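You operate a simulated robot arm through the tools that you are given. There is no shell and no other tool.

Carry out the task below with a simulated robot arm. There is one attempt and no reset: what you move stays moved.

JOB
Meter the red and the yellow cup; stand each on the mat that fits.
Fine: each cup down in the meter pocket to read it. Set down upright: red cup, yellow cup.

It is judged by the outcome, as a careful person would: the job done as asked, and still so three seconds after it is handed in. It fails if anything else is knocked over, pushed out of place, dropped, spilled or broken.

ROBOT AND FRAMES
A 7-joint arm with a two-finger parallel gripper, fixed in place. Base frame: the origin is on the floor under the middle of its stand, x ahead of it, y to its left, z up. Lengths are in m, angles in degrees, forces in N, time in s.
It reaches about 1.112 m from its shoulder. Its first joint turns from -166.0 to 166.0 degrees. Payload 3.43 kg.
The TCP is the grasp point between the finger pads, 0.034 m short of the fingertips. In the tool frame z runs along the fingers and y along their closing line. The gripper opens to 0.128 m. The fingers are 0.024 m wide and 0.012 m thick; the gripper's body (0.048 by 0.13 m) begins 0.096 m behind the TCP.
Orientation is that of the tool frame in the base frame, as a unit quaternion [x, y, z, w]. With the fingers straight down and closing along the base's y, the tool's x points along the base's -x, its y along +y and its z along -z.

CONTROLS
- The arm moves only by the tool drive_tool. Its argument "commands" is one flat list of numbers, 7 for each row, row after row: the opening, from 0 (shut) to 1 (fully open), then the shift along the base's x, y, z in m, then the turn, a rotation vector about the base's x, y, z in degrees. In form: [fingers, x, y, z, rx, ry, rz, fingers, x, y, z, rx, ry, rz, ...]. A call has 1 to 20 rows; each row shifts and turns the commanded pose from where the row before left it. A row lasts 0.2 s, in which the tool goes at most 0.05 m and 8.6 degrees; a call with a longer step from one row to the next is refused whole, and so is a gripper value outside its range. Where a pose cannot be reached the arm comes as near as it can. A force on the tool above 40 N (or 10 N above the force at the start of the call, whichever is more), or a blocked arm, ends the call early, and 0.2 s more pass. The fingers move at their own pace (about 0.153 m/s each) and stop on an object; they squeeze with about 28 N. The grip force told is the motor's: it shows also when the fingers shut on nothing. Time passes only in rows, and 0.2 s behind the last, so rows that do not move let the fingers close. The reply holds the time, the measured pose of the TCP, the force on the tool along the base axes, the opening and the grip force, in the units named above and with some noise, with the torque about the TCP (base axes, N m) and any sound that the robot's microphone picked up.
- Cameras (640 x 400 px; columns grow to the right, rows downward): "scene" is fixed at [0.4022, -0.6497, 1.516]; the picture's right is [0.99, -0.15, 0.00], its down [-0.07, -0.46, -0.89] and it looks along [0.13, 0.88, -0.46] (base axes); focal length 338 px, centre (320, 200). "wrist" rides on the gripper at [0.076, -0.011, -0.16] in the tool frame; the picture's right is [0.15, 0.99, 0.00], its down [-0.88, 0.13, -0.46] and it looks along [-0.45, 0.07, 0.89] (tool axes); focal length 234 px, centre (320, 200). There is no depth. A picture from a camera that has moved, and an enlarged one, comes with that camera's place and axes in the base frame and with its lens.
- get_image(camera): a new picture of that camera. The clock stands still meanwhile.
- enlarge(camera, box): a new picture of the part [left, top, right, bottom] of that camera's present view, enlarged. The clock stands still meanwhile.
- sign_off(): hands the job in; it is judged then, once.

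Places have to be worked out from the pictures, the camera data and where the tool is seen. Open the gripper and draw the arm clear of the work before you hand the job in, unless the task says otherwise.

The tools are called as name(argument=value, ...) on one line, values as JSON. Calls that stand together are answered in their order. drive_tool: Moves the arm, as the interface text tells. Its arguments: {"type":"object","properties":{"commands":{"type":"array"}},"required":["commands"]} The other tools are called the same way: get_image (camera) takes a picture; enlarge (camera, box) takes an enlarged picture of a part of a camera's view; sign_off () hands the job in.

At the start:

```text
time: 0.0
ee_pos: [0.321, 0.3713, 1.1929]
tool_rot: [0.0, 1.0, 0.0, -0.003]
wrist_force: [-0.1, 1.0, -0.2]
ft_torque: [0.05, 0.0, 0.0]
finger_gap: 0.1281
grasp_force: 0.1
```

scene: 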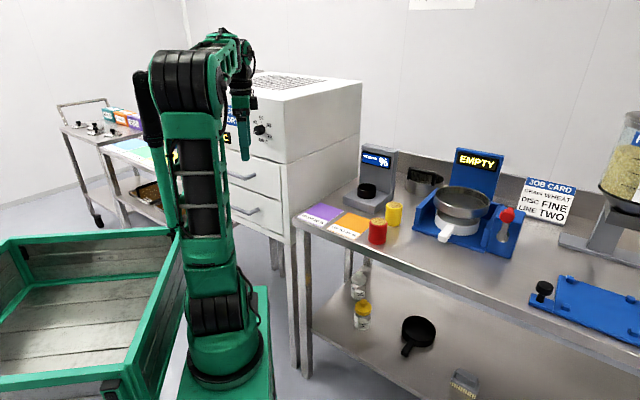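
wrist: 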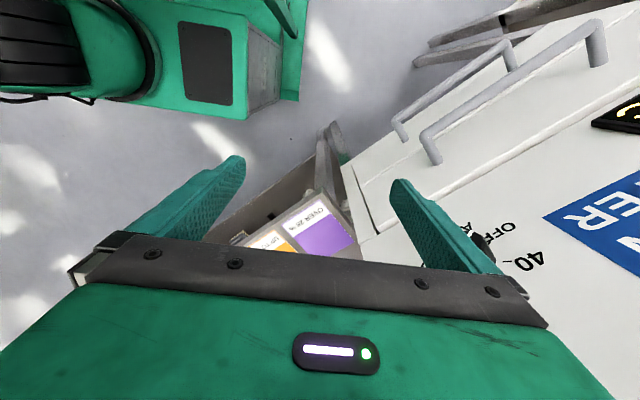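

I start by looking closely at the bench: the cups, mats, meter and signs.

enlarge(camera="scene", box=[280, 130, 440, 260])

enlarge(camera="scene", box=[400, 130, 600, 260])

enlarge(camera="scene", box=[50, 80, 270, 220])

get_image(camera="wrist")

```text
3.08 times, centred on (360, 195) of scene
camera zoom: at [0.4022, -0.6497, 1.516], right [0.99, -0.15, 0.0], down [-0.07, -0.46, -0.89], along [0.13, 0.88, -0.46], focal length 1041 px, centre (197, 215)
```

zoom: 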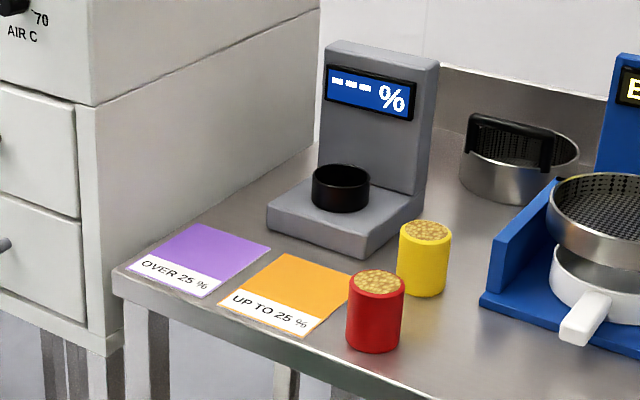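

```text
3.08 times, centred on (500, 195) of scene
camera zoom: at [0.4022, -0.6497, 1.516], right [0.99, -0.15, 0.0], down [-0.07, -0.46, -0.89], along [0.13, 0.88, -0.46], focal length 1041 px, centre (-234, 215)
```

zoom: 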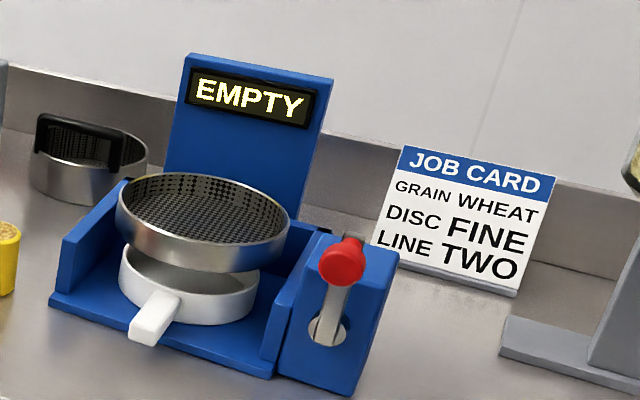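

```text
2.86 times, centred on (160, 150) of scene
camera zoom: at [0.4022, -0.6497, 1.516], right [0.99, -0.15, 0.0], down [-0.07, -0.46, -0.89], along [0.13, 0.88, -0.46], focal length 967 px, centre (777, 343)
```

zoom: 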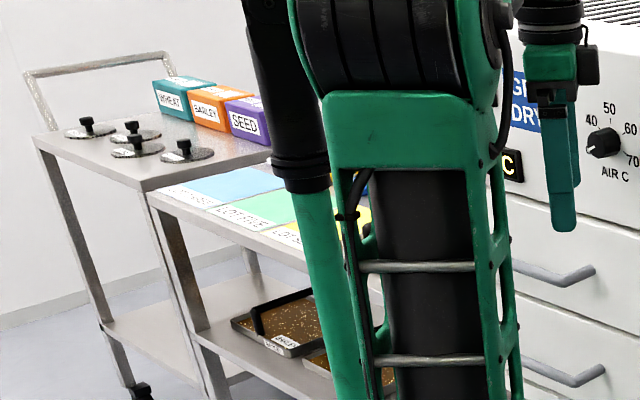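

```text
taken
camera wrist: at [0.2459, 0.3606, 1.3527], right [-0.15, 0.99, 0.0], down [0.88, 0.13, 0.45], along [0.45, 0.07, -0.89], focal length 234 px, centre (320, 200)
```

wrist: 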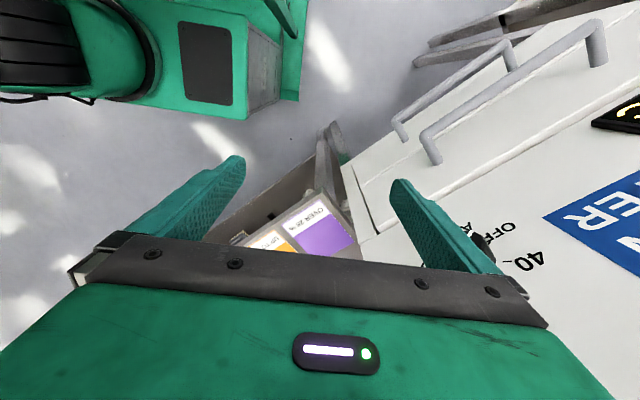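

The meter shows "--- %", with a black pocket on its base. The mats are "OVER 25 %" (purple) and "UP TO 25 %" (orange). I'll move the arm at height toward the bench, away from the dryer, to look down with the wrist camera.

drive_tool(commands=[1, 0.03, -0.02, 0.0, 0, 0, 0, 1, 0.04, -0.02, 0.0, 0, 0, 0, 1, 0.04, -0.02, 0.0, 0, 0, 0, 1, 0.04, -0.01, 0.0, 0, 0, 0, 1, 0, 0, 0, 0, 0, 0])

```text
time: 1.2
ee_pos: [0.456, 0.2998, 1.1959]
tool_rot: [0.0, 1.0, 0.002, 0.003]
wrist_force: [-0.1, -0.3, 0.2]
ft_torque: [0.02, 0.02, -0.04]
finger_gap: 0.1282
grasp_force: 0.0
```

Moved freely; checking both views from here.

get_image(camera="wrist")

get_image(camera="scene")

```text
taken
camera wrist: at [0.3782, 0.2894, 1.3539], right [-0.15, 0.99, 0.0], down [0.88, 0.13, 0.46], along [0.46, 0.07, -0.89], focal length 234 px, centre (320, 200)
```

wrist: 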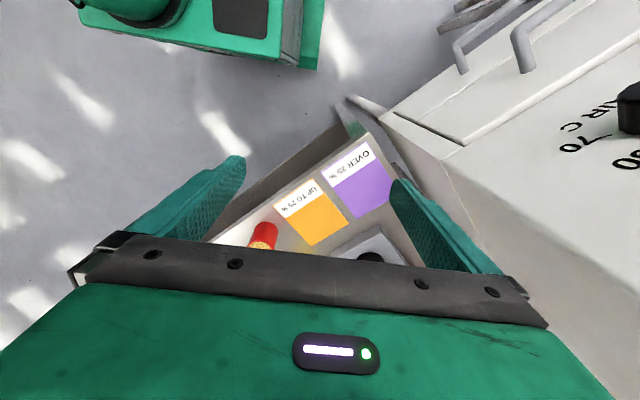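

```text
taken
```

scene: 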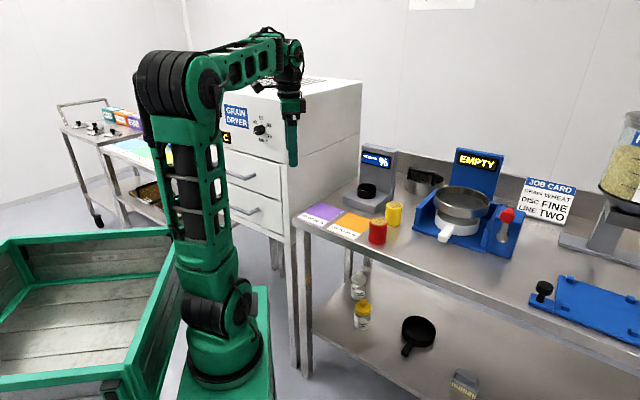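

The cups and mats are now visible in the wrist view; I enlarge to get accurate pixel positions for triangulation.

enlarge(camera="wrist", box=[200, 90, 460, 270])

enlarge(camera="scene", box=[285, 140, 435, 255])

```text
2.22 times, centred on (330, 180) of wrist
camera zoom: at [0.3782, 0.2894, 1.3539], right [-0.15, 0.99, 0.0], down [0.88, 0.13, 0.46], along [0.46, 0.07, -0.89], focal length 520 px, centre (298, 244)
```

zoom: 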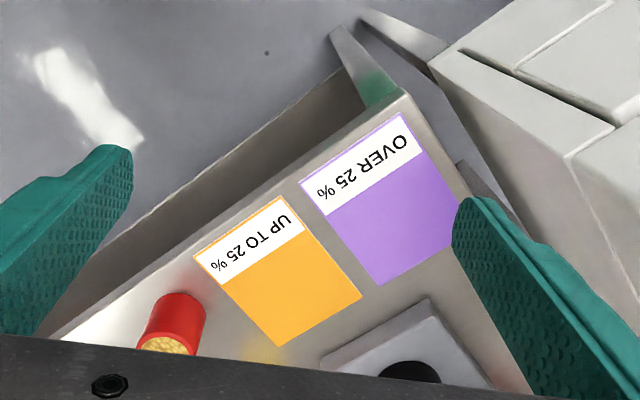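

```text
3.48 times, centred on (360, 198) of scene
camera zoom: at [0.4022, -0.6497, 1.516], right [0.99, -0.15, 0.0], down [-0.07, -0.46, -0.89], along [0.13, 0.88, -0.46], focal length 1177 px, centre (181, 209)
```

zoom: 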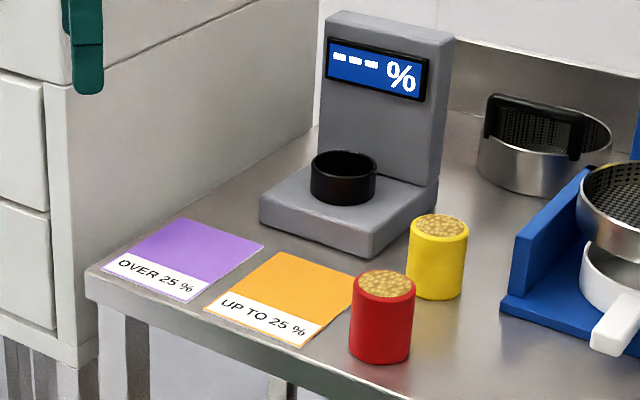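

Bench surface looks to be at about z≈0.90 and turned about 45° to the base, with the red cup near (0.72, 0.23), yellow near (0.81, 0.32) and the pocket near (0.76, 0.50). I yaw the tool 45° so the fingers close along the bench's length, moving at height toward the red cup.

drive_tool(commands=[1, 0.04, -0.015, 0.0, 0, 0, 7.5, 1, 0.04, -0.015, 0.0, 0, 0, 7.5, 1, 0.04, -0.015, 0.0, 0, 0, 7.5, 1, 0.04, -0.015, 0.0, 0, 0, 7.5, 1, 0.04, -0.015, 0.0, 0, 0, 7.5, 1, 0.04, -0.015, 0.0, 0, 0, 7.5, 1, 0, 0, 0, 0, 0, 0])

get_image(camera="wrist")

get_image(camera="scene")

```text
time: 2.8
ee_pos: [0.6965, 0.2093, 1.1956]
tool_rot: [-0.384, 0.924, 0.004, 0.003]
wrist_force: [-0.2, 0.3, -0.3]
ft_torque: [0.0, -0.02, -0.01]
finger_gap: 0.1279
grasp_force: 0.0
```

```text
taken
camera wrist: at [0.6503, 0.1473, 1.3561], right [-0.8, 0.59, 0.0], down [0.53, 0.71, 0.46], along [0.27, 0.37, -0.89], focal length 234 px, centre (320, 200)
```

wrist: 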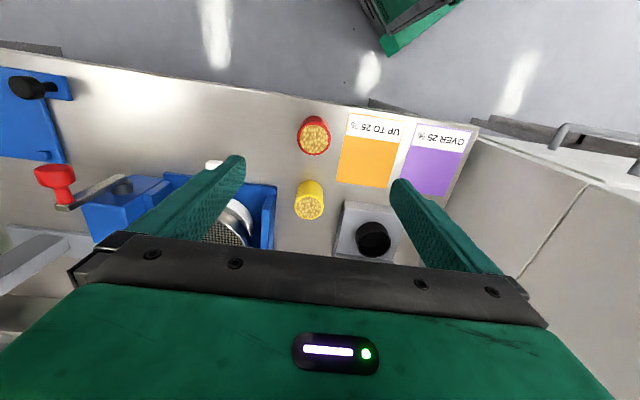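

```text
taken
```

scene: 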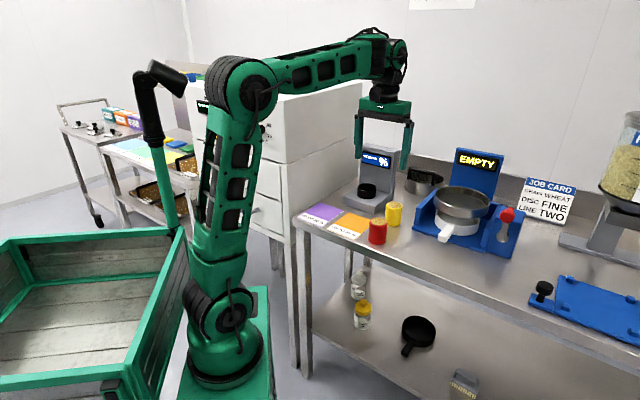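

Good overhead view of both cups, mats and the pocket. Enlarging to measure.

enlarge(camera="wrist", box=[260, 100, 480, 260])

```text
2.50 times, centred on (370, 180) of wrist
camera zoom: at [0.6503, 0.1473, 1.3561], right [-0.8, 0.59, 0.0], down [0.53, 0.71, 0.46], along [0.27, 0.37, -0.89], focal length 585 px, centre (195, 250)
```

zoom: 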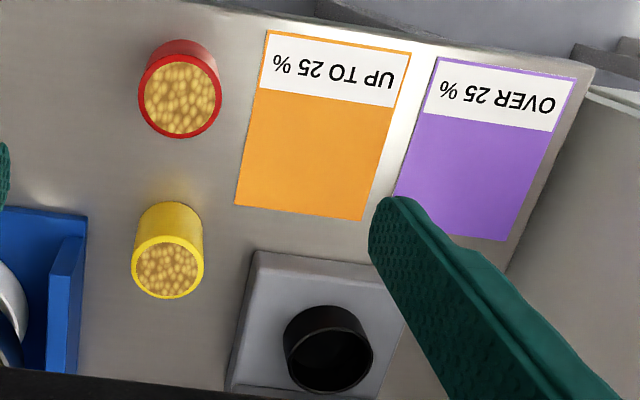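

Both cups look about 0.055 m in diameter. To calibrate the scene camera against known tool position I enlarge the fingers in the scene view, and measure the meter.

enlarge(camera="scene", box=[340, 80, 440, 180])

enlarge(camera="scene", box=[330, 140, 430, 240])

```text
4.00 times, centred on (390, 130) of scene
camera zoom: at [0.4022, -0.6497, 1.516], right [0.99, -0.15, 0.0], down [-0.07, -0.46, -0.89], along [0.13, 0.88, -0.46], focal length 1354 px, centre (40, 480)
```

zoom: 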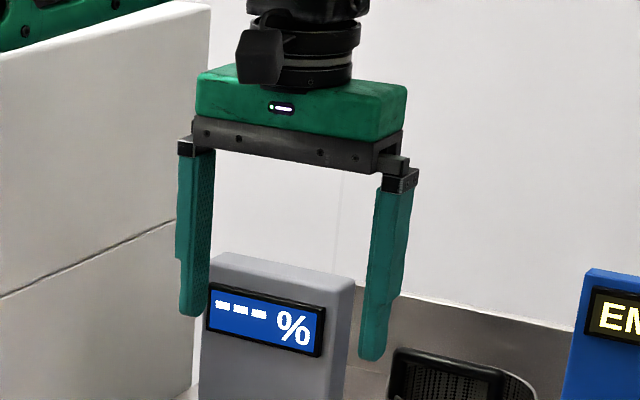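

```text
4.00 times, centred on (380, 190) of scene
camera zoom: at [0.4022, -0.6497, 1.516], right [0.99, -0.15, 0.0], down [-0.07, -0.46, -0.89], along [0.13, 0.88, -0.46], focal length 1354 px, centre (80, 240)
```

zoom: 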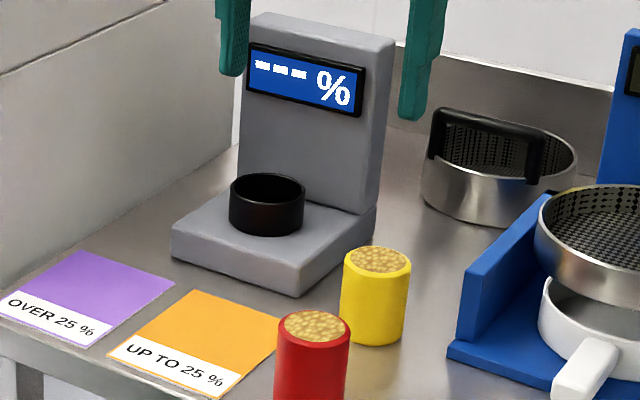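

After calibrating against the fingers I get the red top at ≈(0.710, 0.214, 0.968), yellow ≈(0.796, 0.310, 0.969), pocket rim ≈(0.735, 0.442, 0.978) and bench z≈0.904. I descend partway over the red cup and check the centring.

drive_tool(commands=[1, 0.0065, 0.003, -0.04, 0, 0, 0, 1, 0.007, 0.002, -0.04, 0, 0, 0, 1, 0, 0, -0.04, 0, 0, 0, 1, 0, 0, -0.015, 0, 0, 0, 1, 0, 0, 0, 0, 0, 0])

get_image(camera="wrist")

enlarge(camera="scene", box=[320, 120, 440, 260])

```text
time: 4.0
ee_pos: [0.7097, 0.2155, 1.0627]
tool_rot: [-0.383, 0.924, 0.002, 0.003]
wrist_force: [-0.1, 0.0, 0.3]
ft_torque: [0.01, -0.01, -0.01]
finger_gap: 0.1282
grasp_force: 0.0
```

```text
taken
camera wrist: at [0.6627, 0.154, 1.2214], right [-0.8, 0.6, 0.0], down [0.53, 0.71, 0.46], along [0.27, 0.37, -0.89], focal length 234 px, centre (320, 200)
```

wrist: 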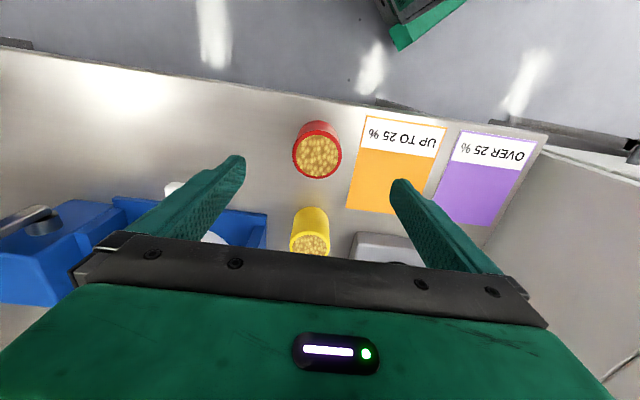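

```text
2.86 times, centred on (380, 190) of scene
camera zoom: at [0.4022, -0.6497, 1.516], right [0.99, -0.15, 0.0], down [-0.07, -0.46, -0.89], along [0.13, 0.88, -0.46], focal length 967 px, centre (149, 229)
```

zoom: 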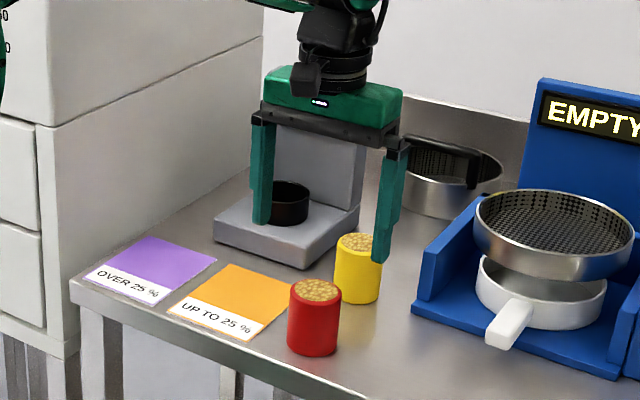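

The red cup is centred under the TCP (estimate (0.7085, 0.216)). Descending with fingers open to TCP z≈0.978, so that the tips sit about 0.024 m below the rim.

drive_tool(commands=[1, -0.001, 0, -0.03, 0, 0, 0, 1, 0, 0, -0.03, 0, 0, 0, 1, 0, 0, -0.015, 0, 0, 0, 1, 0, 0, -0.01, 0, 0, 0, 1, 0, 0, 0, 0, 0, 0])

get_image(camera="wrist")

enlarge(camera="scene", box=[330, 170, 430, 260])

```text
time: 5.2
ee_pos: [0.71, 0.217, 0.9757]
tool_rot: [-0.383, 0.924, 0.003, 0.002]
wrist_force: [0.2, 1.6, 0.1]
ft_torque: [-0.03, -0.01, 0.02]
finger_gap: 0.1281
grasp_force: 0.1
```

```text
taken
camera wrist: at [0.6627, 0.1543, 1.1356], right [-0.8, 0.6, 0.0], down [0.53, 0.71, 0.46], along [0.27, 0.37, -0.89], focal length 234 px, centre (320, 200)
```

wrist: 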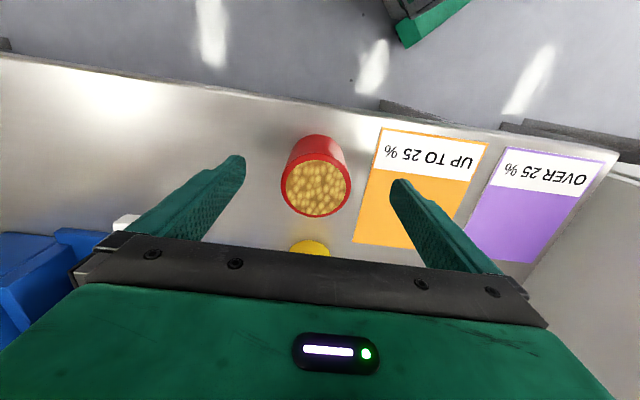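

```text
4.44 times, centred on (380, 215) of scene
camera zoom: at [0.4022, -0.6497, 1.516], right [0.99, -0.15, 0.0], down [-0.07, -0.46, -0.89], along [0.13, 0.88, -0.46], focal length 1504 px, centre (53, 133)
```

zoom: 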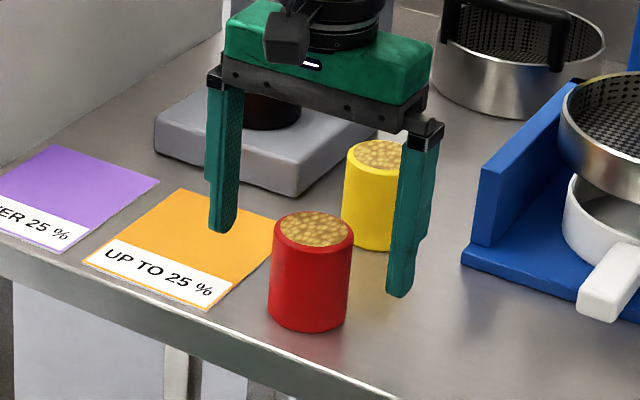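

The cup is well centred between the fingers. Closing on it now.

drive_tool(commands=[0.6, -0.001, -0.002, 0, 0, 0, 0, 0.45, 0, 0, 0, 0, 0, 0, 0.3, 0, 0, 0, 0, 0, 0, 0.2, 0, 0, 0, 0, 0, 0, 0.2, 0, 0, 0, 0, 0, 0])

get_image(camera="wrist")

enlarge(camera="scene", box=[330, 170, 430, 260])

```text
time: 6.4
ee_pos: [0.7091, 0.2129, 0.9779]
tool_rot: [-0.383, 0.924, 0.002, 0.003]
wrist_force: [1.2, -0.3, 1.1]
ft_torque: [0.0, -0.1, 0.01]
finger_gap: 0.0545
grasp_force: 27.8
```

```text
taken
camera wrist: at [0.6618, 0.1519, 1.1361], right [-0.8, 0.6, 0.0], down [0.53, 0.71, 0.46], along [0.27, 0.37, -0.89], focal length 234 px, centre (320, 200)
```

wrist: 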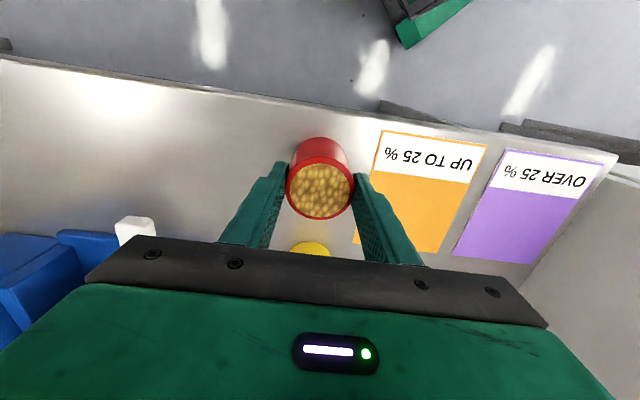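

```text
4.44 times, centred on (380, 215) of scene
camera zoom: at [0.4022, -0.6497, 1.516], right [0.99, -0.15, 0.0], down [-0.07, -0.46, -0.89], along [0.13, 0.88, -0.46], focal length 1504 px, centre (53, 133)
```

zoom: 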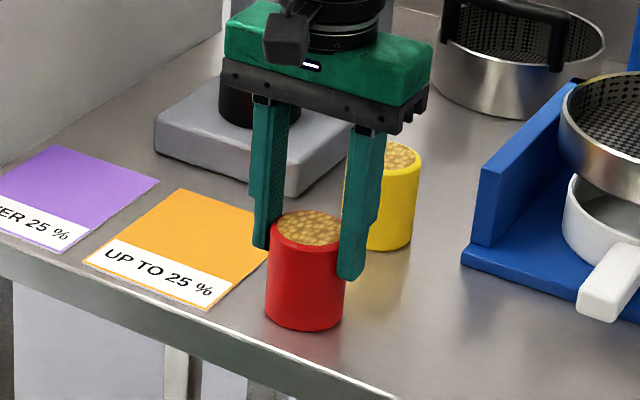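

Cup held (gap 0.0545, 28 N), TCP z 0.978, which puts the cup base about 0.074 m below the TCP. Lifting gently straight up.

drive_tool(commands=[0.2, 0, 0, 0.008, 0, 0, 0, 0.2, 0, 0, 0.018, 0, 0, 0, 0.2, 0, 0, 0.025, 0, 0, 0, 0.2, 0, 0, 0.025, 0, 0, 0, 0.2, 0, 0, 0.025, 0, 0, 0, 0.2, 0, 0, 0.015, 0, 0, 0, 0.2, 0, 0, 0, 0, 0, 0])

enlarge(camera="scene", box=[320, 130, 440, 250])

get_image(camera="wrist")

```text
time: 8.0
ee_pos: [0.7098, 0.2138, 1.0967]
tool_rot: [-0.383, 0.924, 0.002, 0.003]
wrist_force: [0.5, 0.0, -0.5]
ft_torque: [-0.01, -0.01, 0.01]
finger_gap: 0.0547
grasp_force: 28.2
```

```text
3.33 times, centred on (380, 190) of scene
camera zoom: at [0.4022, -0.6497, 1.516], right [0.99, -0.15, 0.0], down [-0.07, -0.46, -0.89], along [0.13, 0.88, -0.46], focal length 1128 px, centre (120, 233)
```

zoom: 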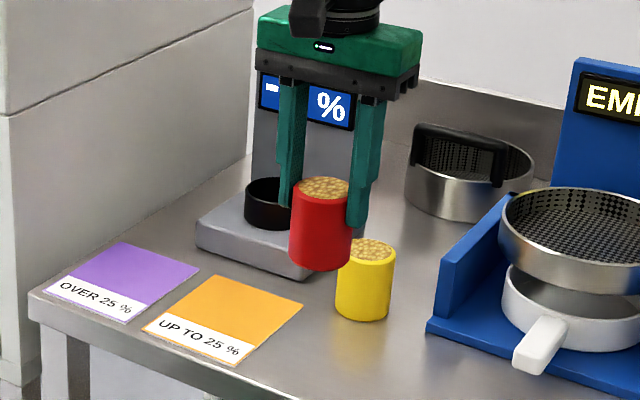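

```text
taken
camera wrist: at [0.6631, 0.1528, 1.2554], right [-0.8, 0.6, 0.0], down [0.53, 0.71, 0.46], along [0.27, 0.37, -0.89], focal length 234 px, centre (320, 200)
```

wrist: 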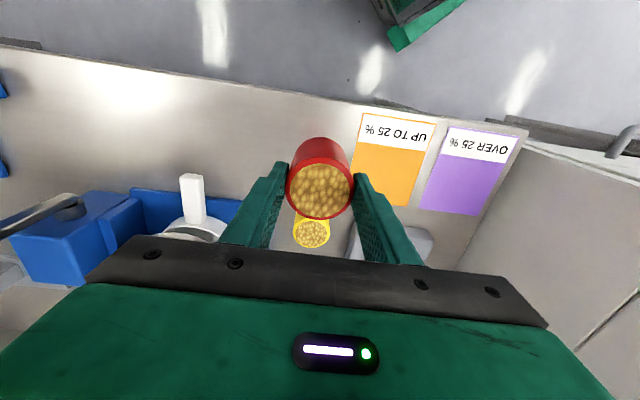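

The red cup is held level and full. I carry it to a spot beside the pocket (to its right) so that I can see the pocket past the cup and fix its position.

drive_tool(commands=[0.2, 0.006, 0.012, 0.004, 0, 0, 0, 0.2, 0.012, 0.025, 0, 0, 0, 0, 0.2, 0.014, 0.032, 0, 0, 0, 0, 0.2, 0.014, 0.032, 0, 0, 0, 0, 0.2, 0.014, 0.032, 0, 0, 0, 0, 0.2, 0.012, 0.025, 0, 0, 0, 0, 0.2, 0.006, 0.012, 0, 0, 0, 0, 0.2, 0, 0, 0, 0, 0, 0])

get_image(camera="wrist")

enlarge(camera="scene", box=[320, 100, 440, 220])

```text
time: 9.8
ee_pos: [0.7879, 0.3853, 1.0976]
tool_rot: [-0.383, 0.924, 0.002, 0.003]
wrist_force: [-0.5, 0.0, -0.6]
ft_torque: [0.02, -0.01, 0.01]
finger_gap: 0.0545
grasp_force: 28.0
```

```text
taken
camera wrist: at [0.7408, 0.323, 1.2556], right [-0.8, 0.6, 0.0], down [0.53, 0.71, 0.46], along [0.27, 0.37, -0.89], focal length 234 px, centre (320, 200)
```

wrist: 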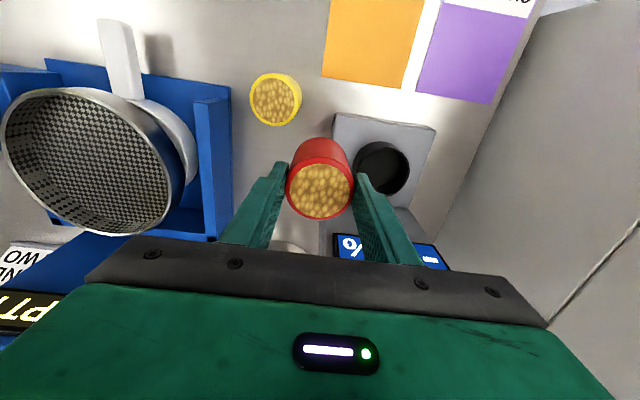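

```text
3.33 times, centred on (380, 160) of scene
camera zoom: at [0.4022, -0.6497, 1.516], right [0.99, -0.15, 0.0], down [-0.07, -0.46, -0.89], along [0.13, 0.88, -0.46], focal length 1128 px, centre (120, 333)
```

zoom: 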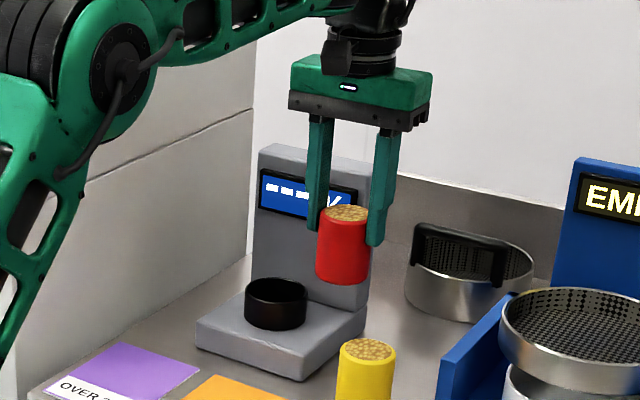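

enlarge(camera="wrist", box=[320, 90, 460, 210])

enlarge(camera="scene", box=[330, 160, 410, 220])

```text
3.33 times, centred on (390, 150) of wrist
camera zoom: at [0.7408, 0.323, 1.2556], right [-0.8, 0.6, 0.0], down [0.53, 0.71, 0.46], along [0.27, 0.37, -0.89], focal length 781 px, centre (87, 367)
```

zoom: 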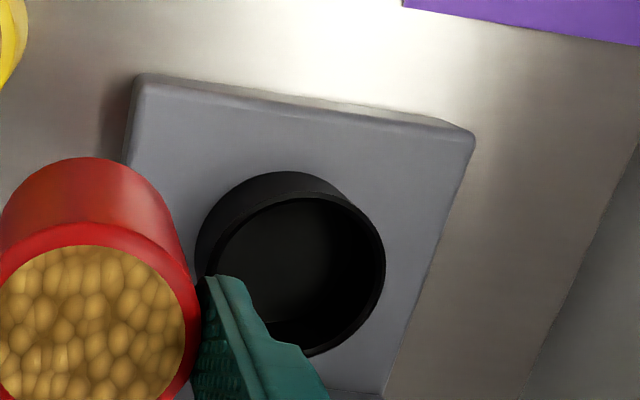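

```text
6.67 times, centred on (370, 190) of scene
camera zoom: at [0.4022, -0.6497, 1.516], right [0.99, -0.15, 0.0], down [-0.07, -0.46, -0.89], along [0.13, 0.88, -0.46], focal length 2256 px, centre (-13, 267)
```

zoom: 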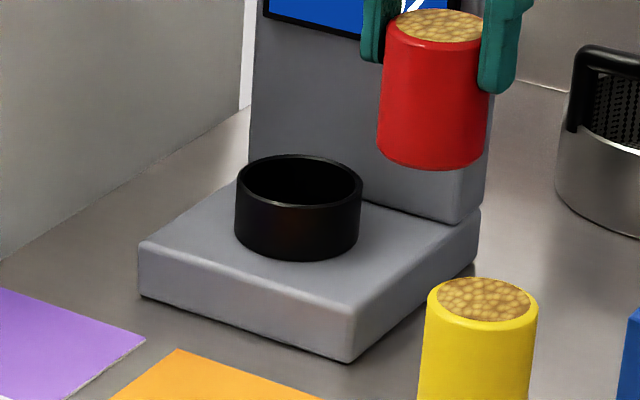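

Zooming further on the pocket rim to refine its centre.

enlarge(camera="wrist", box=[350, 130, 420, 205])

enlarge(camera="scene", box=[350, 175, 390, 205])

```text
5.33 times, centred on (385, 168) of wrist
camera zoom: at [0.7408, 0.323, 1.2556], right [-0.8, 0.6, 0.0], down [0.53, 0.71, 0.46], along [0.27, 0.37, -0.89], focal length 1249 px, centre (-27, 373)
```

zoom: 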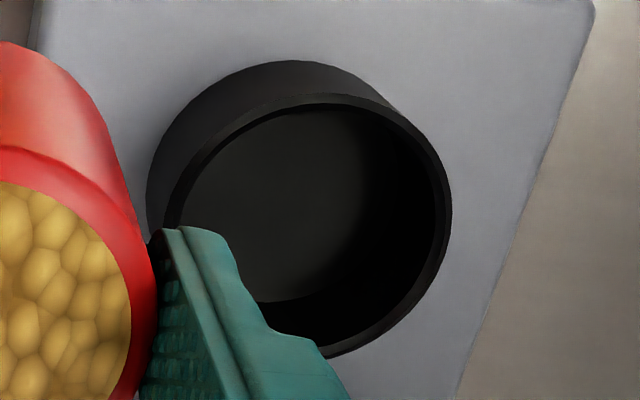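

```text
13.33 times, centred on (370, 190) of scene
camera zoom: at [0.4022, -0.6497, 1.516], right [0.99, -0.15, 0.0], down [-0.07, -0.46, -0.89], along [0.13, 0.88, -0.46], focal length 4513 px, centre (-347, 333)
```

zoom: 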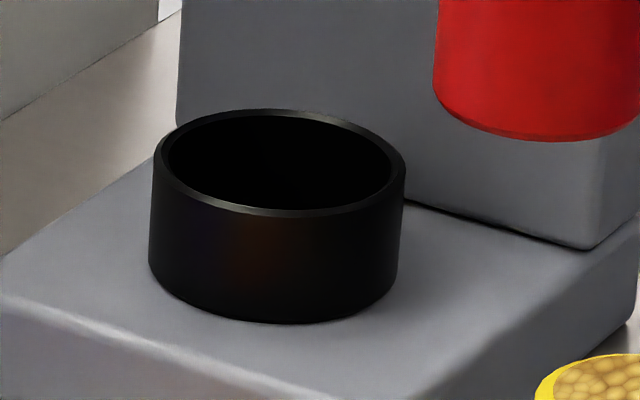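

Refined pocket centre ≈(0.740, 0.459), rim z≈0.968, inner diameter ≈0.063 against the 0.0545 cup. I move over it at height and come down to leave the cup base about 2 cm above the rim.

drive_tool(commands=[0.2, -0.008, 0.012, 0, 0, 0, 0, 0.2, -0.013, 0.021, 0, 0, 0, 0, 0.2, -0.013, 0.021, 0, 0, 0, 0, 0.2, -0.01, 0.014, 0, 0, 0, 0, 0.2, -0.004, 0.006, -0.01, 0, 0, 0, 0.2, 0, 0, -0.015, 0, 0, 0, 0.2, 0, 0, -0.01, 0, 0, 0, 0.2, 0, 0, 0, 0, 0, 0])

get_image(camera="wrist")

enlarge(camera="scene", box=[330, 140, 410, 215])

```text
time: 11.6
ee_pos: [0.7381, 0.4582, 1.0614]
tool_rot: [-0.383, 0.924, 0.003, 0.003]
wrist_force: [-0.8, -0.1, -0.8]
ft_torque: [0.01, 0.0, -0.01]
finger_gap: 0.0543
grasp_force: 27.1
```

```text
taken
camera wrist: at [0.6922, 0.3974, 1.2204], right [-0.8, 0.6, 0.0], down [0.53, 0.71, 0.46], along [0.27, 0.37, -0.89], focal length 234 px, centre (320, 200)
```

wrist: 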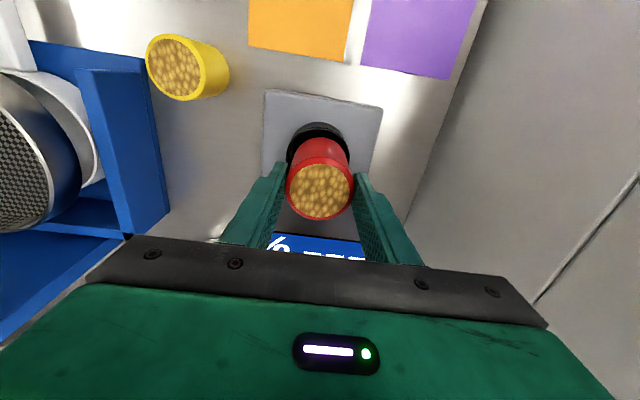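

```text
5.33 times, centred on (370, 178) of scene
camera zoom: at [0.4022, -0.6497, 1.516], right [0.99, -0.15, 0.0], down [-0.07, -0.46, -0.89], along [0.13, 0.88, -0.46], focal length 1805 px, centre (53, 320)
```

zoom: 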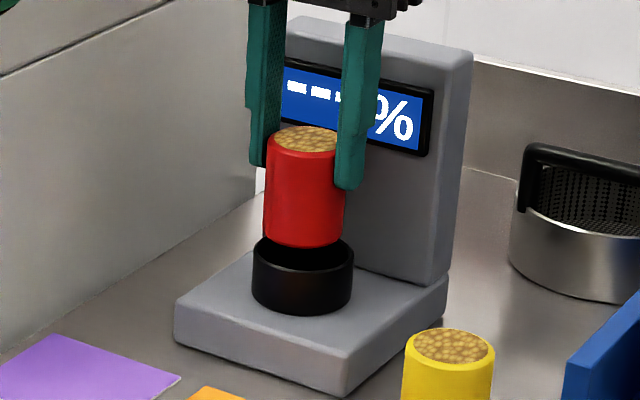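

Laterally the cup lines up with the pocket in the scene view; checking the depth alignment closely in the wrist view.

enlarge(camera="wrist", box=[260, 100, 380, 200])

enlarge(camera="scene", box=[350, 165, 390, 205])

```text
4.00 times, centred on (320, 150) of wrist
camera zoom: at [0.6922, 0.3974, 1.2204], right [-0.8, 0.6, 0.0], down [0.53, 0.71, 0.46], along [0.27, 0.37, -0.89], focal length 937 px, centre (320, 400)
```

zoom: 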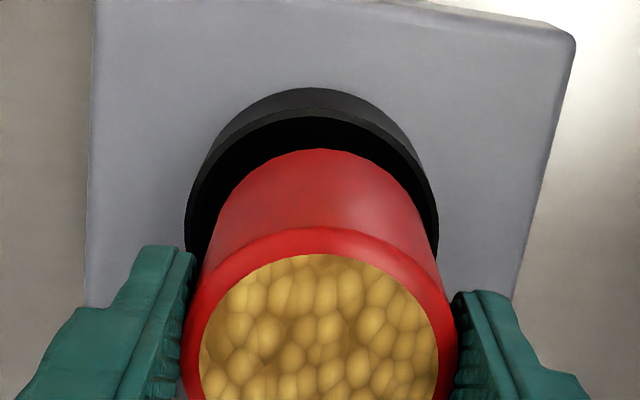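

```text
10.00 times, centred on (370, 185) of scene
camera zoom: at [0.4022, -0.6497, 1.516], right [0.99, -0.15, 0.0], down [-0.07, -0.46, -0.89], along [0.13, 0.88, -0.46], focal length 3384 px, centre (-180, 350)
```

zoom: 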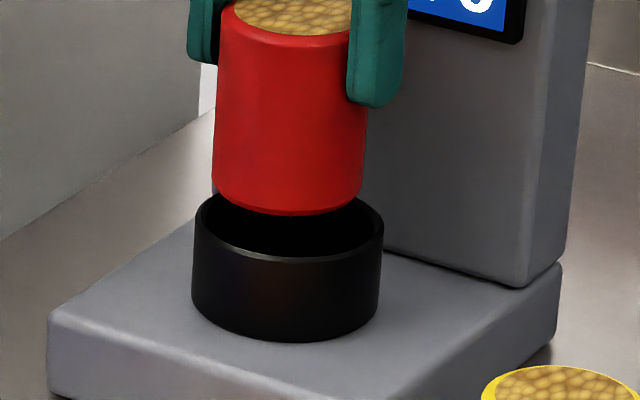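

The cup is within about 2–3 mm of the pocket centre. I nudge it toward the centre and lower slowly to just inside the rim, watching the forces.

drive_tool(commands=[0.2, 0.002, 0.001, 0, 0, 0, 0, 0.2, 0, 0, -0.008, 0, 0, 0, 0.2, 0, 0, -0.008, 0, 0, 0, 0.2, 0, 0, -0.005, 0, 0, 0, 0.2, 0, 0, -0.003, 0, 0, 0, 0.2, 0, 0, 0, 0, 0, 0])

enlarge(camera="wrist", box=[260, 100, 380, 200])

enlarge(camera="scene", box=[350, 165, 390, 205])

```text
time: 13.0
ee_pos: [0.7405, 0.4598, 1.0378]
tool_rot: [-0.382, 0.924, 0.002, 0.003]
wrist_force: [0.6, -0.2, -1.8]
ft_torque: [0.02, 0.02, -0.02]
finger_gap: 0.0543
grasp_force: 27.6
```

```text
4.00 times, centred on (320, 150) of wrist
camera zoom: at [0.6926, 0.3973, 1.1963], right [-0.8, 0.6, 0.0], down [0.53, 0.71, 0.46], along [0.27, 0.37, -0.89], focal length 937 px, centre (320, 400)
```

zoom: 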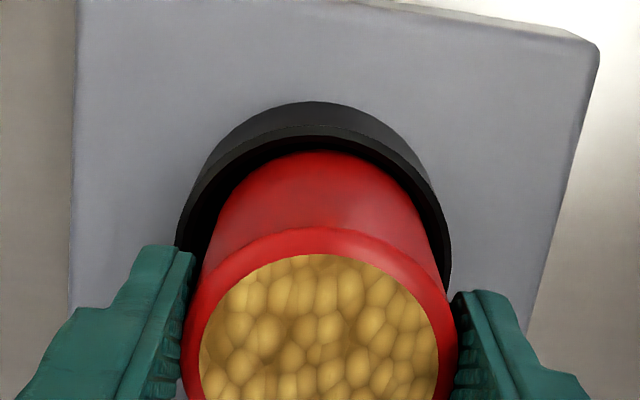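

```text
10.00 times, centred on (370, 185) of scene
camera zoom: at [0.4022, -0.6497, 1.516], right [0.99, -0.15, 0.0], down [-0.07, -0.46, -0.89], along [0.13, 0.88, -0.46], focal length 3384 px, centre (-180, 350)
```

zoom: 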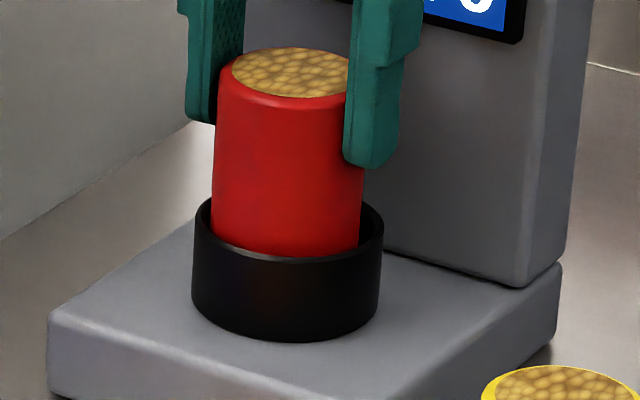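

The cup base is inside the rim with clearance all round and no contact force. Small centring nudge and lower further toward the floor of the pocket.

drive_tool(commands=[0.2, 0.001, -0.001, -0.003, 0, 0, 0, 0.2, 0, 0, -0.005, 0, 0, 0, 0.2, 0, 0, -0.005, 0, 0, 0, 0.2, 0, 0, -0.004, 0, 0, 0, 0.2, 0, 0, 0, 0, 0, 0])

```text
time: 14.2
ee_pos: [0.7407, 0.4588, 1.0192]
tool_rot: [-0.383, 0.924, 0.002, 0.002]
wrist_force: [0.2, 0.1, -0.9]
ft_torque: [0.0, -0.01, 0.04]
finger_gap: 0.0544
grasp_force: 28.3
```

No contact yet at TCP z 1.019. Continuing down in 2 mm steps.

drive_tool(commands=[0.2, 0, 0, -0.002, 0, 0, 0, 0.2, 0, 0, -0.002, 0, 0, 0, 0.2, 0, 0, -0.002, 0, 0, 0, 0.2, 0, 0, 0, 0, 0, 0])

enlarge(camera="scene", box=[340, 140, 410, 205])

```text
time: 15.2
ee_pos: [0.7414, 0.4588, 1.0164]
tool_rot: [-0.382, 0.924, 0.003, 0.005]
wrist_force: [-3.2, -3.6, 22.7]
ft_torque: [-0.25, 0.23, 0.11]
finger_gap: 0.0545
grasp_force: 28.1
```

```text
6.15 times, centred on (375, 172) of scene
camera zoom: at [0.4022, -0.6497, 1.516], right [0.99, -0.15, 0.0], down [-0.07, -0.46, -0.89], along [0.13, 0.88, -0.46], focal length 2083 px, centre (-18, 369)
```

zoom: 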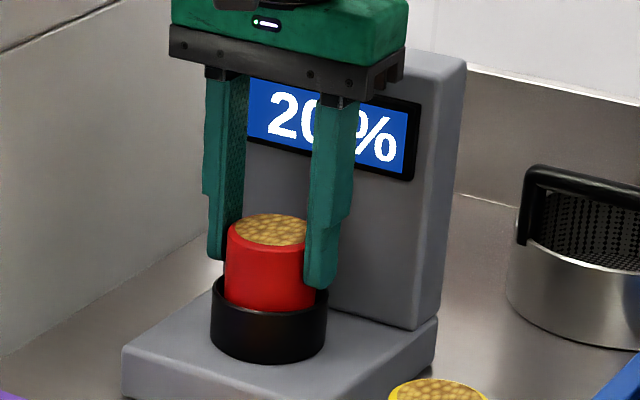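

Contact: 23 N up, cup is seated, and the display now shows something starting with "20". I relieve the push, release and rise to read the display unobstructed.

drive_tool(commands=[0.2, 0, 0, 0.002, 0, 0, 0, 0.2, 0, 0, 0.001, 0, 0, 0, 0.5, 0, 0, 0, 0, 0, 0, 0.7, 0, 0, 0, 0, 0, 0, 0.75, 0, 0, 0, 0, 0, 0])

enlarge(camera="scene", box=[340, 140, 410, 205])

get_image(camera="wrist")

```text
time: 16.4
ee_pos: [0.7413, 0.4591, 1.0164]
tool_rot: [-0.382, 0.924, 0.002, 0.003]
wrist_force: [1.5, 0.5, 0.8]
ft_torque: [-0.01, 0.03, 0.0]
finger_gap: 0.0959
grasp_force: 0.2
```

```text
6.15 times, centred on (375, 172) of scene
camera zoom: at [0.4022, -0.6497, 1.516], right [0.99, -0.15, 0.0], down [-0.07, -0.46, -0.89], along [0.13, 0.88, -0.46], focal length 2083 px, centre (-18, 369)
```

zoom: 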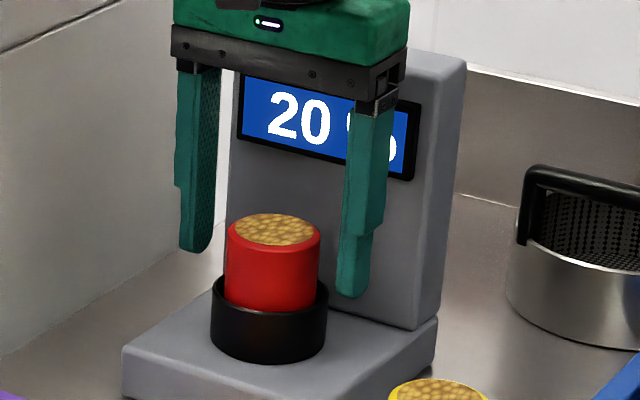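

```text
taken
camera wrist: at [0.6949, 0.3974, 1.1755], right [-0.8, 0.6, 0.0], down [0.53, 0.71, 0.46], along [0.27, 0.37, -0.89], focal length 234 px, centre (320, 200)
```

wrist: 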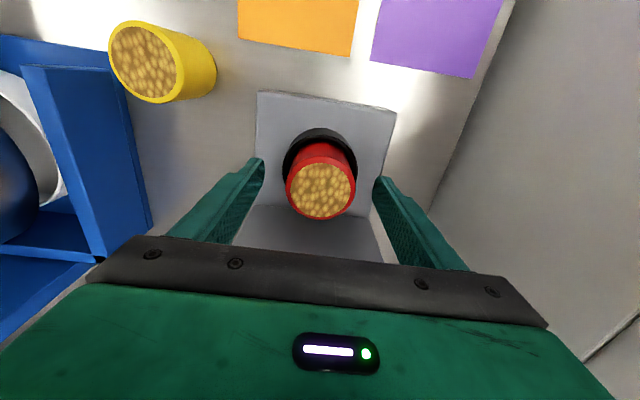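

Display reads "20" with the cup freely standing in the pocket. I wait a moment to be sure the reading is settled and see the full display by rising a bit.

drive_tool(commands=[0.75, 0, 0, 0.02, 0, 0, 0, 0.75, 0, 0, 0.035, 0, 0, 0, 0.75, 0, 0, 0.035, 0, 0, 0, 0.75, 0, 0, 0.03, 0, 0, 0, 0.75, 0, 0, 0, 0, 0, 0, 0.75, 0, 0, 0, 0, 0, 0, 0.75, 0, 0, 0, 0, 0, 0])

enlarge(camera="scene", box=[340, 130, 420, 205])

get_image(camera="wrist")

```text
time: 18.0
ee_pos: [0.7409, 0.4596, 1.1367]
tool_rot: [-0.383, 0.924, 0.002, 0.003]
wrist_force: [0.3, 0.4, 0.2]
ft_torque: [0.0, 0.01, 0.01]
finger_gap: 0.0962
grasp_force: 0.0
```

```text
5.33 times, centred on (380, 168) of scene
camera zoom: at [0.4022, -0.6497, 1.516], right [0.99, -0.15, 0.0], down [-0.07, -0.46, -0.89], along [0.13, 0.88, -0.46], focal length 1805 px, centre (0, 373)
```

zoom: 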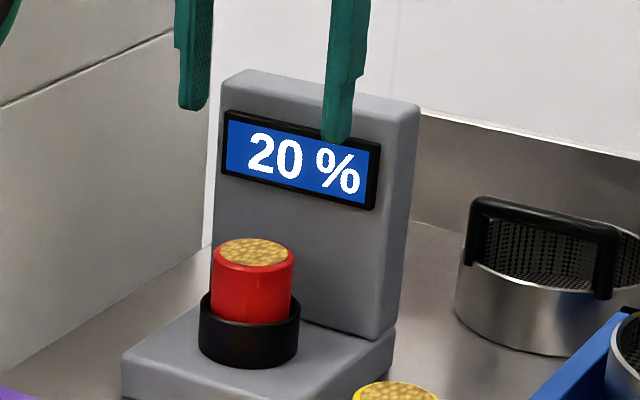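

```text
taken
camera wrist: at [0.6944, 0.3972, 1.2963], right [-0.8, 0.6, 0.0], down [0.53, 0.71, 0.46], along [0.27, 0.37, -0.89], focal length 234 px, centre (320, 200)
```

wrist: 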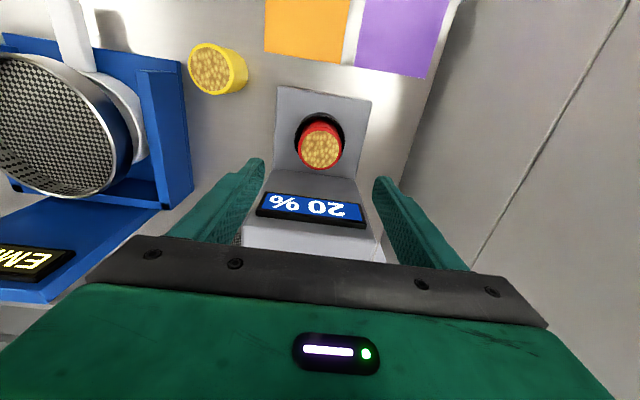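

Red reads 20 % → "UP TO 25 %" (orange). Going back down to re-grasp the red cup at the same height as before.

drive_tool(commands=[0.75, 0, 0.001, -0.03, 0, 0, 0, 0.75, 0, 0, -0.04, 0, 0, 0, 0.75, 0, 0, -0.03, 0, 0, 0, 0.75, 0, 0, -0.019, 0, 0, 0, 0.75, 0, 0, 0, 0, 0, 0, 0.5, 0, 0, 0, 0, 0, 0, 0.35, 0, 0, 0, 0, 0, 0, 0.2, 0, 0, 0, 0, 0, 0, 0.2, 0, 0, 0, 0, 0, 0])

get_image(camera="wrist")

enlarge(camera="scene", box=[340, 140, 410, 205])

```text
time: 20.0
ee_pos: [0.741, 0.462, 1.0169]
tool_rot: [-0.383, 0.924, 0.002, 0.003]
wrist_force: [-0.1, -0.2, -0.2]
ft_torque: [0.0, -0.01, 0.02]
finger_gap: 0.0544
grasp_force: 28.0
```

```text
taken
camera wrist: at [0.6948, 0.3985, 1.1752], right [-0.8, 0.6, 0.0], down [0.53, 0.71, 0.46], along [0.27, 0.37, -0.89], focal length 234 px, centre (320, 200)
```

wrist: 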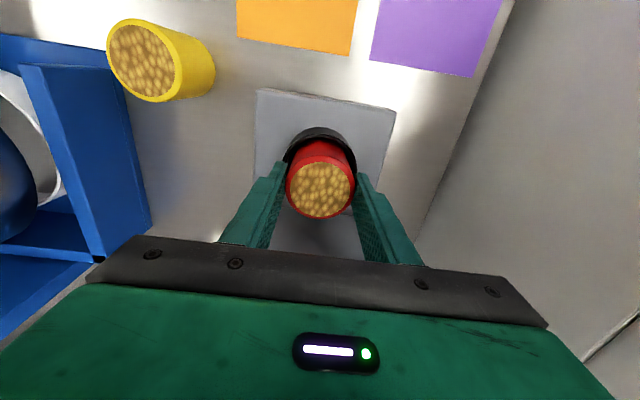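

```text
6.15 times, centred on (375, 172) of scene
camera zoom: at [0.4022, -0.6497, 1.516], right [0.99, -0.15, 0.0], down [-0.07, -0.46, -0.89], along [0.13, 0.88, -0.46], focal length 2083 px, centre (-18, 369)
```

zoom: 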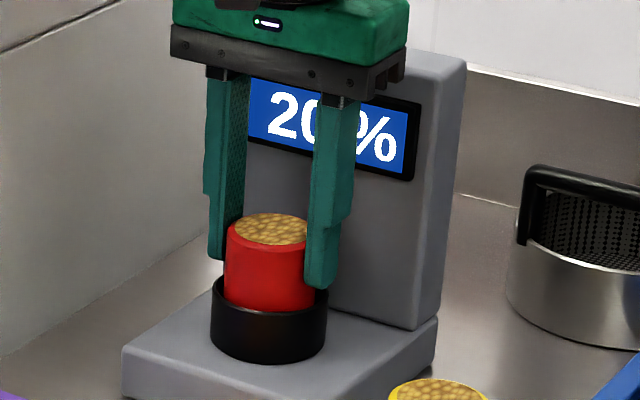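

Red gripped again. Lifting it straight out of the pocket.

drive_tool(commands=[0.2, 0, 0, 0.008, 0, 0, 0, 0.2, 0, 0, 0.015, 0, 0, 0, 0.2, 0, 0, 0.02, 0, 0, 0, 0.2, 0, 0, 0.025, 0, 0, 0, 0.2, 0, 0, 0.015, 0, 0, 0, 0.2, 0, 0, 0, 0, 0, 0])

enlarge(camera="scene", box=[330, 120, 420, 205])

```text
time: 21.4
ee_pos: [0.7401, 0.4608, 1.1018]
tool_rot: [-0.383, 0.924, 0.002, 0.003]
wrist_force: [0.1, 0.6, -0.3]
ft_torque: [0.02, -0.01, 0.01]
finger_gap: 0.0548
grasp_force: 28.4
```

```text
4.71 times, centred on (375, 162) of scene
camera zoom: at [0.4022, -0.6497, 1.516], right [0.99, -0.15, 0.0], down [-0.07, -0.46, -0.89], along [0.13, 0.88, -0.46], focal length 1593 px, centre (61, 376)
```

zoom: 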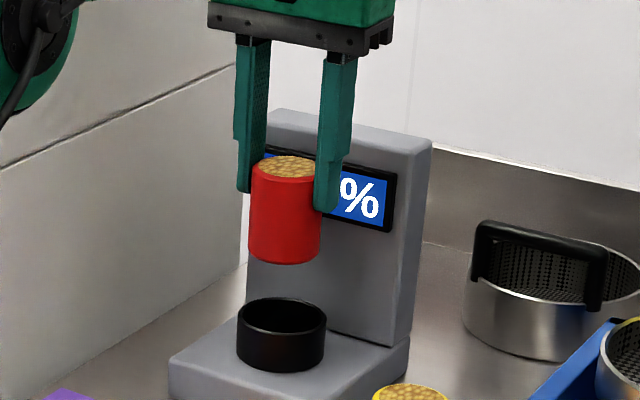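

Clear of the pocket. Carrying it at height to above the orange mat.

drive_tool(commands=[0.2, -0.006, -0.011, 0, 0, 0, 0, 0.2, -0.014, -0.024, 0, 0, 0, 0, 0.2, -0.016, -0.03, 0, 0, 0, 0, 0.2, -0.016, -0.03, 0, 0, 0, 0, 0.2, -0.013, -0.023, 0, 0, 0, 0, 0.2, -0.006, -0.011, 0, 0, 0, 0, 0.2, 0, 0, -0.02, 0, 0, 0, 0.2, 0, 0, -0.02, 0, 0, 0, 0.2, 0, 0, 0, 0, 0, 0])

get_image(camera="wrist")

enlarge(camera="scene", box=[290, 150, 410, 250])

```text
time: 23.4
ee_pos: [0.6706, 0.329, 1.0616]
tool_rot: [-0.383, 0.924, 0.002, 0.003]
wrist_force: [0.2, -1.0, -0.2]
ft_torque: [0.0, 0.04, 0.01]
finger_gap: 0.0548
grasp_force: 28.2
```

```text
taken
camera wrist: at [0.6233, 0.2672, 1.2203], right [-0.8, 0.6, 0.0], down [0.53, 0.71, 0.46], along [0.27, 0.37, -0.89], focal length 234 px, centre (320, 200)
```

wrist: 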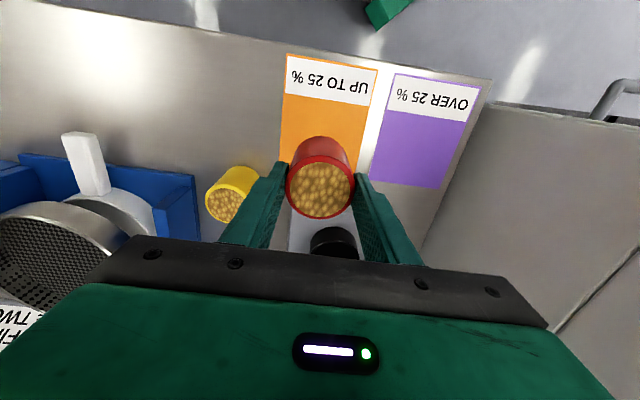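

```text
4.00 times, centred on (350, 200) of scene
camera zoom: at [0.4022, -0.6497, 1.516], right [0.99, -0.15, 0.0], down [-0.07, -0.46, -0.89], along [0.13, 0.88, -0.46], focal length 1354 px, centre (200, 200)
```

zoom: 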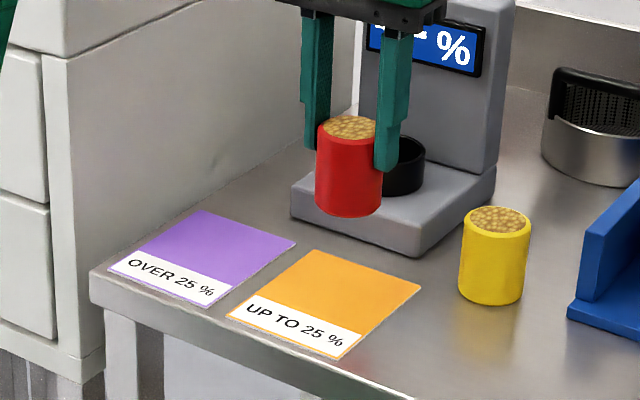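

The mat centre recomputes to ≈(0.650, 0.312); the cup sits over its rear coloured half. Small lateral correction, then lowering to just above the mat.

drive_tool(commands=[0.2, -0.002, 0.002, -0.02, 0, 0, 0, 0.2, 0, 0, -0.025, 0, 0, 0, 0.2, 0, 0, -0.018, 0, 0, 0, 0.2, 0, 0, -0.008, 0, 0, 0, 0.2, 0, 0, -0.004, 0, 0, 0, 0.2, 0, 0, 0, 0, 0, 0])

enlarge(camera="scene", box=[300, 170, 400, 250])

```text
time: 24.8
ee_pos: [0.6683, 0.3305, 0.9849]
tool_rot: [-0.383, 0.924, 0.001, 0.003]
wrist_force: [0.0, -0.2, -1.3]
ft_torque: [0.01, -0.01, -0.02]
finger_gap: 0.0546
grasp_force: 27.8
```

```text
5.00 times, centred on (350, 210) of scene
camera zoom: at [0.4022, -0.6497, 1.516], right [0.99, -0.15, 0.0], down [-0.07, -0.46, -0.89], along [0.13, 0.88, -0.46], focal length 1692 px, centre (170, 150)
```

zoom: 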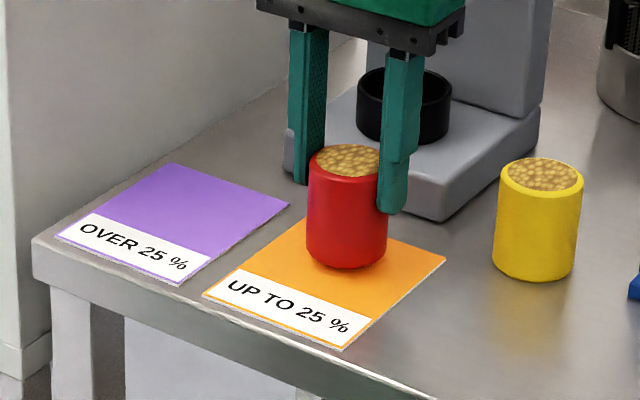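

Just above the mat with no contact yet. Lowering in 2 mm steps to find contact.

drive_tool(commands=[0.2, 0, 0, -0.002, 0, 0, 0, 0.2, 0, 0, -0.002, 0, 0, 0, 0.2, 0, 0, -0.0015, 0, 0, 0, 0.2, 0, 0, 0, 0, 0, 0])

```text
time: 25.8
ee_pos: [0.6685, 0.3319, 0.9808]
tool_rot: [-0.383, 0.924, 0.002, 0.003]
wrist_force: [-0.3, 0.0, -1.3]
ft_torque: [-0.02, 0.01, -0.04]
finger_gap: 0.0543
grasp_force: 28.2
```

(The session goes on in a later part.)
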